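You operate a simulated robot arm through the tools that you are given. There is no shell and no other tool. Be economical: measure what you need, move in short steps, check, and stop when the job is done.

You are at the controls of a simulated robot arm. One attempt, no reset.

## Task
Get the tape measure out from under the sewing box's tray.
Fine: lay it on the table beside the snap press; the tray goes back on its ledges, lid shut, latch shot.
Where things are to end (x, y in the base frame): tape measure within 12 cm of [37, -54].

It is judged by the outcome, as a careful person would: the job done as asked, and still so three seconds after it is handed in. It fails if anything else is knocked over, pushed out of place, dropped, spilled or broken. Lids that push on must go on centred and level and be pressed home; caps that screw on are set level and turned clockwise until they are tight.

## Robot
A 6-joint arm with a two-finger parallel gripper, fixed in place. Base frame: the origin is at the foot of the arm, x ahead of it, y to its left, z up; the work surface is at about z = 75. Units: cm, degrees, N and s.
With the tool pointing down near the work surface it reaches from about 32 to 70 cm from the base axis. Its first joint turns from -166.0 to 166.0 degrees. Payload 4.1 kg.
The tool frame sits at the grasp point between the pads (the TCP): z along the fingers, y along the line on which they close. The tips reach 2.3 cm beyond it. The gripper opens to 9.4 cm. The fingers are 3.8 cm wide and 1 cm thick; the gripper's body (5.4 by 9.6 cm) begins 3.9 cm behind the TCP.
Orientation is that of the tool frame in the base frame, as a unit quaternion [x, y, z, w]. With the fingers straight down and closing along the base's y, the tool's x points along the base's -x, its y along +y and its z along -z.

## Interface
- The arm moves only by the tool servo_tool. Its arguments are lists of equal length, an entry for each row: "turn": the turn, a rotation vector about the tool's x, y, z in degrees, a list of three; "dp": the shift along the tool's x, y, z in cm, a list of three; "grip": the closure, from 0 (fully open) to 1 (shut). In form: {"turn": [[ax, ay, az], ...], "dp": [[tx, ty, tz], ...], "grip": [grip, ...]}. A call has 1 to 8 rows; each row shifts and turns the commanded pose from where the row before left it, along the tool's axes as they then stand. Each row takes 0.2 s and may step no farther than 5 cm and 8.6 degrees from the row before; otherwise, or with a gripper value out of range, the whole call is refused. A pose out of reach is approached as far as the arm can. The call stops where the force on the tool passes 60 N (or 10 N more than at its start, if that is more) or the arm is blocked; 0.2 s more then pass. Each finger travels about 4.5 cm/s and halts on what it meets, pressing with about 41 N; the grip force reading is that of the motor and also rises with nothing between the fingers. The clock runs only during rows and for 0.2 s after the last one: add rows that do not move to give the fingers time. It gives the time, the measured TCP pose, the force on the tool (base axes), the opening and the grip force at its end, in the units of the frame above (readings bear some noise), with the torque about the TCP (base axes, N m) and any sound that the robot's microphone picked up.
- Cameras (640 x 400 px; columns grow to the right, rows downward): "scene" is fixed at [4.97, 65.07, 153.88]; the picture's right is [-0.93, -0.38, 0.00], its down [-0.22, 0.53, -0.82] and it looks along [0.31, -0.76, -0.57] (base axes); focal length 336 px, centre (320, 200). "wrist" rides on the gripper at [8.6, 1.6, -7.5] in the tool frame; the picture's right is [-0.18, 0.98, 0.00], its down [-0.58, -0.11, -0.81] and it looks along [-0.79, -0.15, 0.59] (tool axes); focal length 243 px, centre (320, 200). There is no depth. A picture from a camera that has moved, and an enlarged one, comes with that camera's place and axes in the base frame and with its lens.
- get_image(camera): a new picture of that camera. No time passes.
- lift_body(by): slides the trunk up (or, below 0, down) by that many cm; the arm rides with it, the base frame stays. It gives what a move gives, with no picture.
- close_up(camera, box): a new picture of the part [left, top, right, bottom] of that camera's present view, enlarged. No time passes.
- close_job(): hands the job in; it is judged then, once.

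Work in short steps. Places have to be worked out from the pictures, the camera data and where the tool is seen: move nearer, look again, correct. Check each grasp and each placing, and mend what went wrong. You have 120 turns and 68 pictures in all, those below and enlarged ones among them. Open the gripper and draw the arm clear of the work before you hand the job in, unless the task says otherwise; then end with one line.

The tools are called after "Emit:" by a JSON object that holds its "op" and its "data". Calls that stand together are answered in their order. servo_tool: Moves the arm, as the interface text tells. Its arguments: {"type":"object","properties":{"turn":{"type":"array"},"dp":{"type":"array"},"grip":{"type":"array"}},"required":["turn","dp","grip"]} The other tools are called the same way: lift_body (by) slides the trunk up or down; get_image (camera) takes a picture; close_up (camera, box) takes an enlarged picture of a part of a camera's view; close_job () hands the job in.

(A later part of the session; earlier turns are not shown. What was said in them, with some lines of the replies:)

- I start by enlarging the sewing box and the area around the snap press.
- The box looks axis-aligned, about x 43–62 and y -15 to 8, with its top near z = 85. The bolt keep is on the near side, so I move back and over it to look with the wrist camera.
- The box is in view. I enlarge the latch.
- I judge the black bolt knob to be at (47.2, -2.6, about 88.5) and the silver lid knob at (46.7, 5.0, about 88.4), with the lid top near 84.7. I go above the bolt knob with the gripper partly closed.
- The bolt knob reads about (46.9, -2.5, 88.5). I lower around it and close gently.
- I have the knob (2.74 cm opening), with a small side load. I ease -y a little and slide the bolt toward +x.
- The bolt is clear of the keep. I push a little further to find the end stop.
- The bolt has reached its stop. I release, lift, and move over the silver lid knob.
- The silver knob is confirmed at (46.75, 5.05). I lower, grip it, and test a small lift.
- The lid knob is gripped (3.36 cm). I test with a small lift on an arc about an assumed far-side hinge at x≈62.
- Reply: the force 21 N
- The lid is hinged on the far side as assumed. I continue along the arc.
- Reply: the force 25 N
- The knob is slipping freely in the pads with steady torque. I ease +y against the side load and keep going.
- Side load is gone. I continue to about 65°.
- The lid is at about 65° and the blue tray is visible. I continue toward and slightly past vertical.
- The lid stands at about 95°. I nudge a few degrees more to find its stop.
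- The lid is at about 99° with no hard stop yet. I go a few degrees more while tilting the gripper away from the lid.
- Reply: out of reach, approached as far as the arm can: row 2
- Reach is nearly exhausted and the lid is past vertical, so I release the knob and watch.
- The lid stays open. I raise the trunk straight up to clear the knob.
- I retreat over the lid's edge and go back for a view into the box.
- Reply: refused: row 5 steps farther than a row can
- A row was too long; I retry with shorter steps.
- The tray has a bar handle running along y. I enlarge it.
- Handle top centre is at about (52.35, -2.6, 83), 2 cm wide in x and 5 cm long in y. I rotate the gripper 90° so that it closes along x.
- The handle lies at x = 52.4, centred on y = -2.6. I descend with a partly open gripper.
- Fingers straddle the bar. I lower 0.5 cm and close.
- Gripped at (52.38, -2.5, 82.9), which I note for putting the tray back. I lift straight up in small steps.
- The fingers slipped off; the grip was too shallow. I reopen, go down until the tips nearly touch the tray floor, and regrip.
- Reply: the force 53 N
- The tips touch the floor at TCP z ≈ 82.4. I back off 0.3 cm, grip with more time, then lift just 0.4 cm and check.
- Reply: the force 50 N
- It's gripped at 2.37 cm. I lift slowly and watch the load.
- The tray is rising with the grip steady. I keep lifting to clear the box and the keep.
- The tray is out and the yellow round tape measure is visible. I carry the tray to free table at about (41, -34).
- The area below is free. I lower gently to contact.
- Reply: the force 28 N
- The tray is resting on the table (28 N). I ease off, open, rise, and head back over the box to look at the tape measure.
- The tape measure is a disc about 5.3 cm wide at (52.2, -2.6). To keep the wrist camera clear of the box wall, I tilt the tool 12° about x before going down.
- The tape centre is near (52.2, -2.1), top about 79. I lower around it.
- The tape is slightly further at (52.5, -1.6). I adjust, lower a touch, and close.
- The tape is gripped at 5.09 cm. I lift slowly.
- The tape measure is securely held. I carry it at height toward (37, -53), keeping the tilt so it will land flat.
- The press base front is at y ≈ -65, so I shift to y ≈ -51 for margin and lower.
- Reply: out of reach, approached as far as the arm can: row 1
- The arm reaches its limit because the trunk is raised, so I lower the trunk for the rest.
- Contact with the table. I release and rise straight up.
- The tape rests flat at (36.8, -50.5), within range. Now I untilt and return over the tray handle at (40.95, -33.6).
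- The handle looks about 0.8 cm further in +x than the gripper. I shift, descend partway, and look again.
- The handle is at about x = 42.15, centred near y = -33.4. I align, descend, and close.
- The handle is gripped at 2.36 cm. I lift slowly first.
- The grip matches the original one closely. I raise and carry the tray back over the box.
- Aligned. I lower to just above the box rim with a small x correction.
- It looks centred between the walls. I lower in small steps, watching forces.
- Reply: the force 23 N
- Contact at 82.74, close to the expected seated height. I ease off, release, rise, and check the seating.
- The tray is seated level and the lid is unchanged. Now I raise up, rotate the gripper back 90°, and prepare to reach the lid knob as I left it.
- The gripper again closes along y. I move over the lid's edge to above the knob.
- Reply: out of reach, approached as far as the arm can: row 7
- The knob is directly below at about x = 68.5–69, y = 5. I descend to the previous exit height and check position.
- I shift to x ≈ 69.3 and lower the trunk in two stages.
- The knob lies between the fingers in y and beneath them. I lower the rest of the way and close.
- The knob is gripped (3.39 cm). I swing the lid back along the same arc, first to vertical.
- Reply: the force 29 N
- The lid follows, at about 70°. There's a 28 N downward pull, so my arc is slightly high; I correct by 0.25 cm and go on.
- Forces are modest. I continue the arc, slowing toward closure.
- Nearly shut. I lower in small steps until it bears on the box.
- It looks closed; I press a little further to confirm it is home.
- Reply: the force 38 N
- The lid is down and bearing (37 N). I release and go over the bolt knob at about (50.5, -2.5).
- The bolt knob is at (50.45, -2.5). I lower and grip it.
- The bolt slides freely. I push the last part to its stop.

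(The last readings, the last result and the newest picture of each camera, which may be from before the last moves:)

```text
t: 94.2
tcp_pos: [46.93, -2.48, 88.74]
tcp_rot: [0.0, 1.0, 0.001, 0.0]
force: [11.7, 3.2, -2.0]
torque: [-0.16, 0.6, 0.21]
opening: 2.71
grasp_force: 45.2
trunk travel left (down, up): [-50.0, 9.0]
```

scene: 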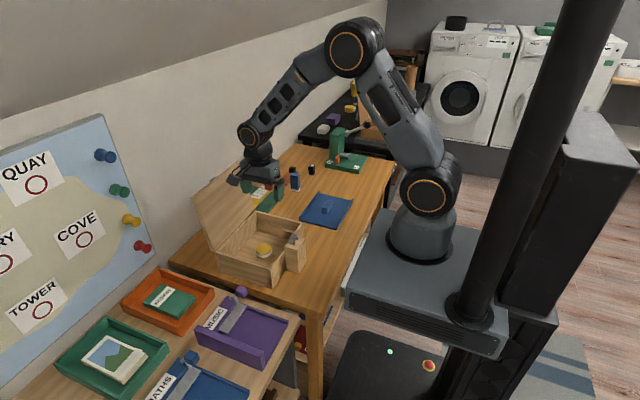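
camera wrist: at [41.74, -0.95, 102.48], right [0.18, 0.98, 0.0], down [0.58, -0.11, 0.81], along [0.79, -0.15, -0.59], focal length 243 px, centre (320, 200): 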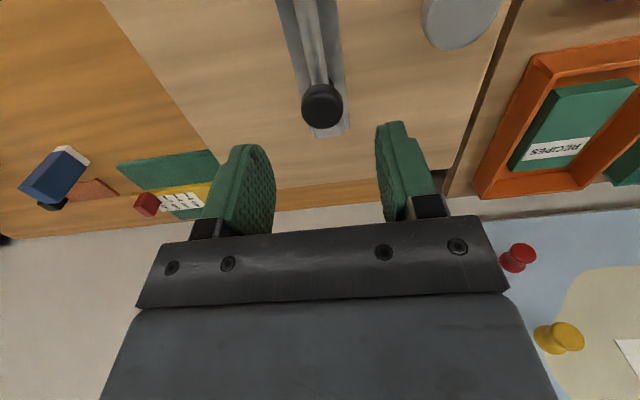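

The bolt is against its stop, at its original place. I release, rise, and draw back clear.

Emit:
{"op": "servo_tool", "data": {"turn": [[0, 0, 0], [0, 0, 0], [0, 0, 0], [0, 0, 0], [0, 0, 0], [0, 0, 0], [0, 0, 0], [0, 0, 0]], "dp": [[-0.1, 0, 0], [0, 0, 0], [0, 0, -3], [0, 0, -4.5], [0, 0, -4.5], [2, 0, -4.5], [3, 0, -4], [3, 0, -2]], "grip": [0.6, 0.4, 0.4, 0.4, 0.2, 0, 0, 0]}}

Emit:
{"op": "close_up", "data": {"camera": "scene", "box": [190, 190, 350, 290]}}

Emit:
{"op": "get_image", "data": {"camera": "wrist"}}

Emit:
{"op": "get_image", "data": {"camera": "scene"}}

```text
t: 96.0
tcp_pos: [38.57, -2.39, 111.22]
tcp_rot: [0.0, 1.0, 0.0, 0.0]
force: [-0.3, 0.2, -0.1]
torque: [-0.02, 0.0, 0.04]
opening: 9.39
grasp_force: 0.1
trunk travel left (down, up): [-50.0, 9.0]
```

```text
4.00 times, centred on (270, 240) of scene
camera zoom: at [4.97, 65.07, 153.88], right [-0.93, -0.38, 0.0], down [-0.22, 0.53, -0.82], along [0.31, -0.76, -0.57], focal length 1344 px, centre (520, 40)
```

zoom: 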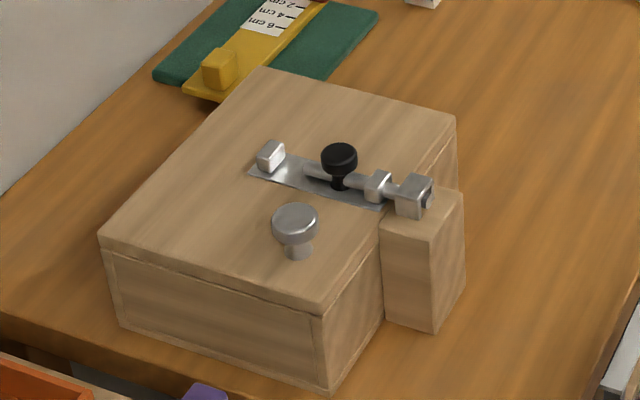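

```text
5 pictures are left
camera wrist: at [29.91, -0.83, 118.74], right [0.18, 0.98, 0.0], down [0.58, -0.11, 0.81], along [0.79, -0.15, -0.59], focal length 243 px, centre (320, 200)
```

wrist: 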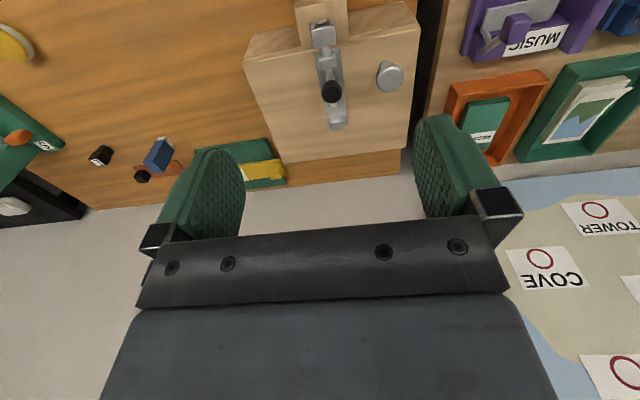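

```text
4 pictures are left
```

scene: 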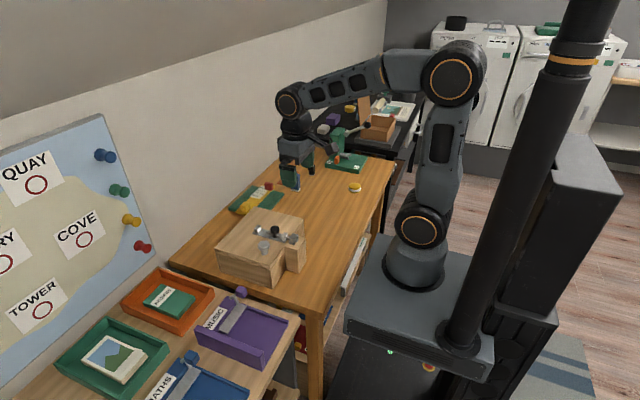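

The box looks just as it did at the start: lid shut and the bolt through the keep. The tape measure is on the table beside the press, and the arm is clear with the gripper open, so I hand in.

Emit:
{"op": "close_job", "data": {}}

```text
The job is handed in.
```

The tape measure is on the table beside the snap press at about (36.8, -50.5), roughly 3.5 cm from the target; the tray is back on its ledges, the lid is shut and the latch is shot.
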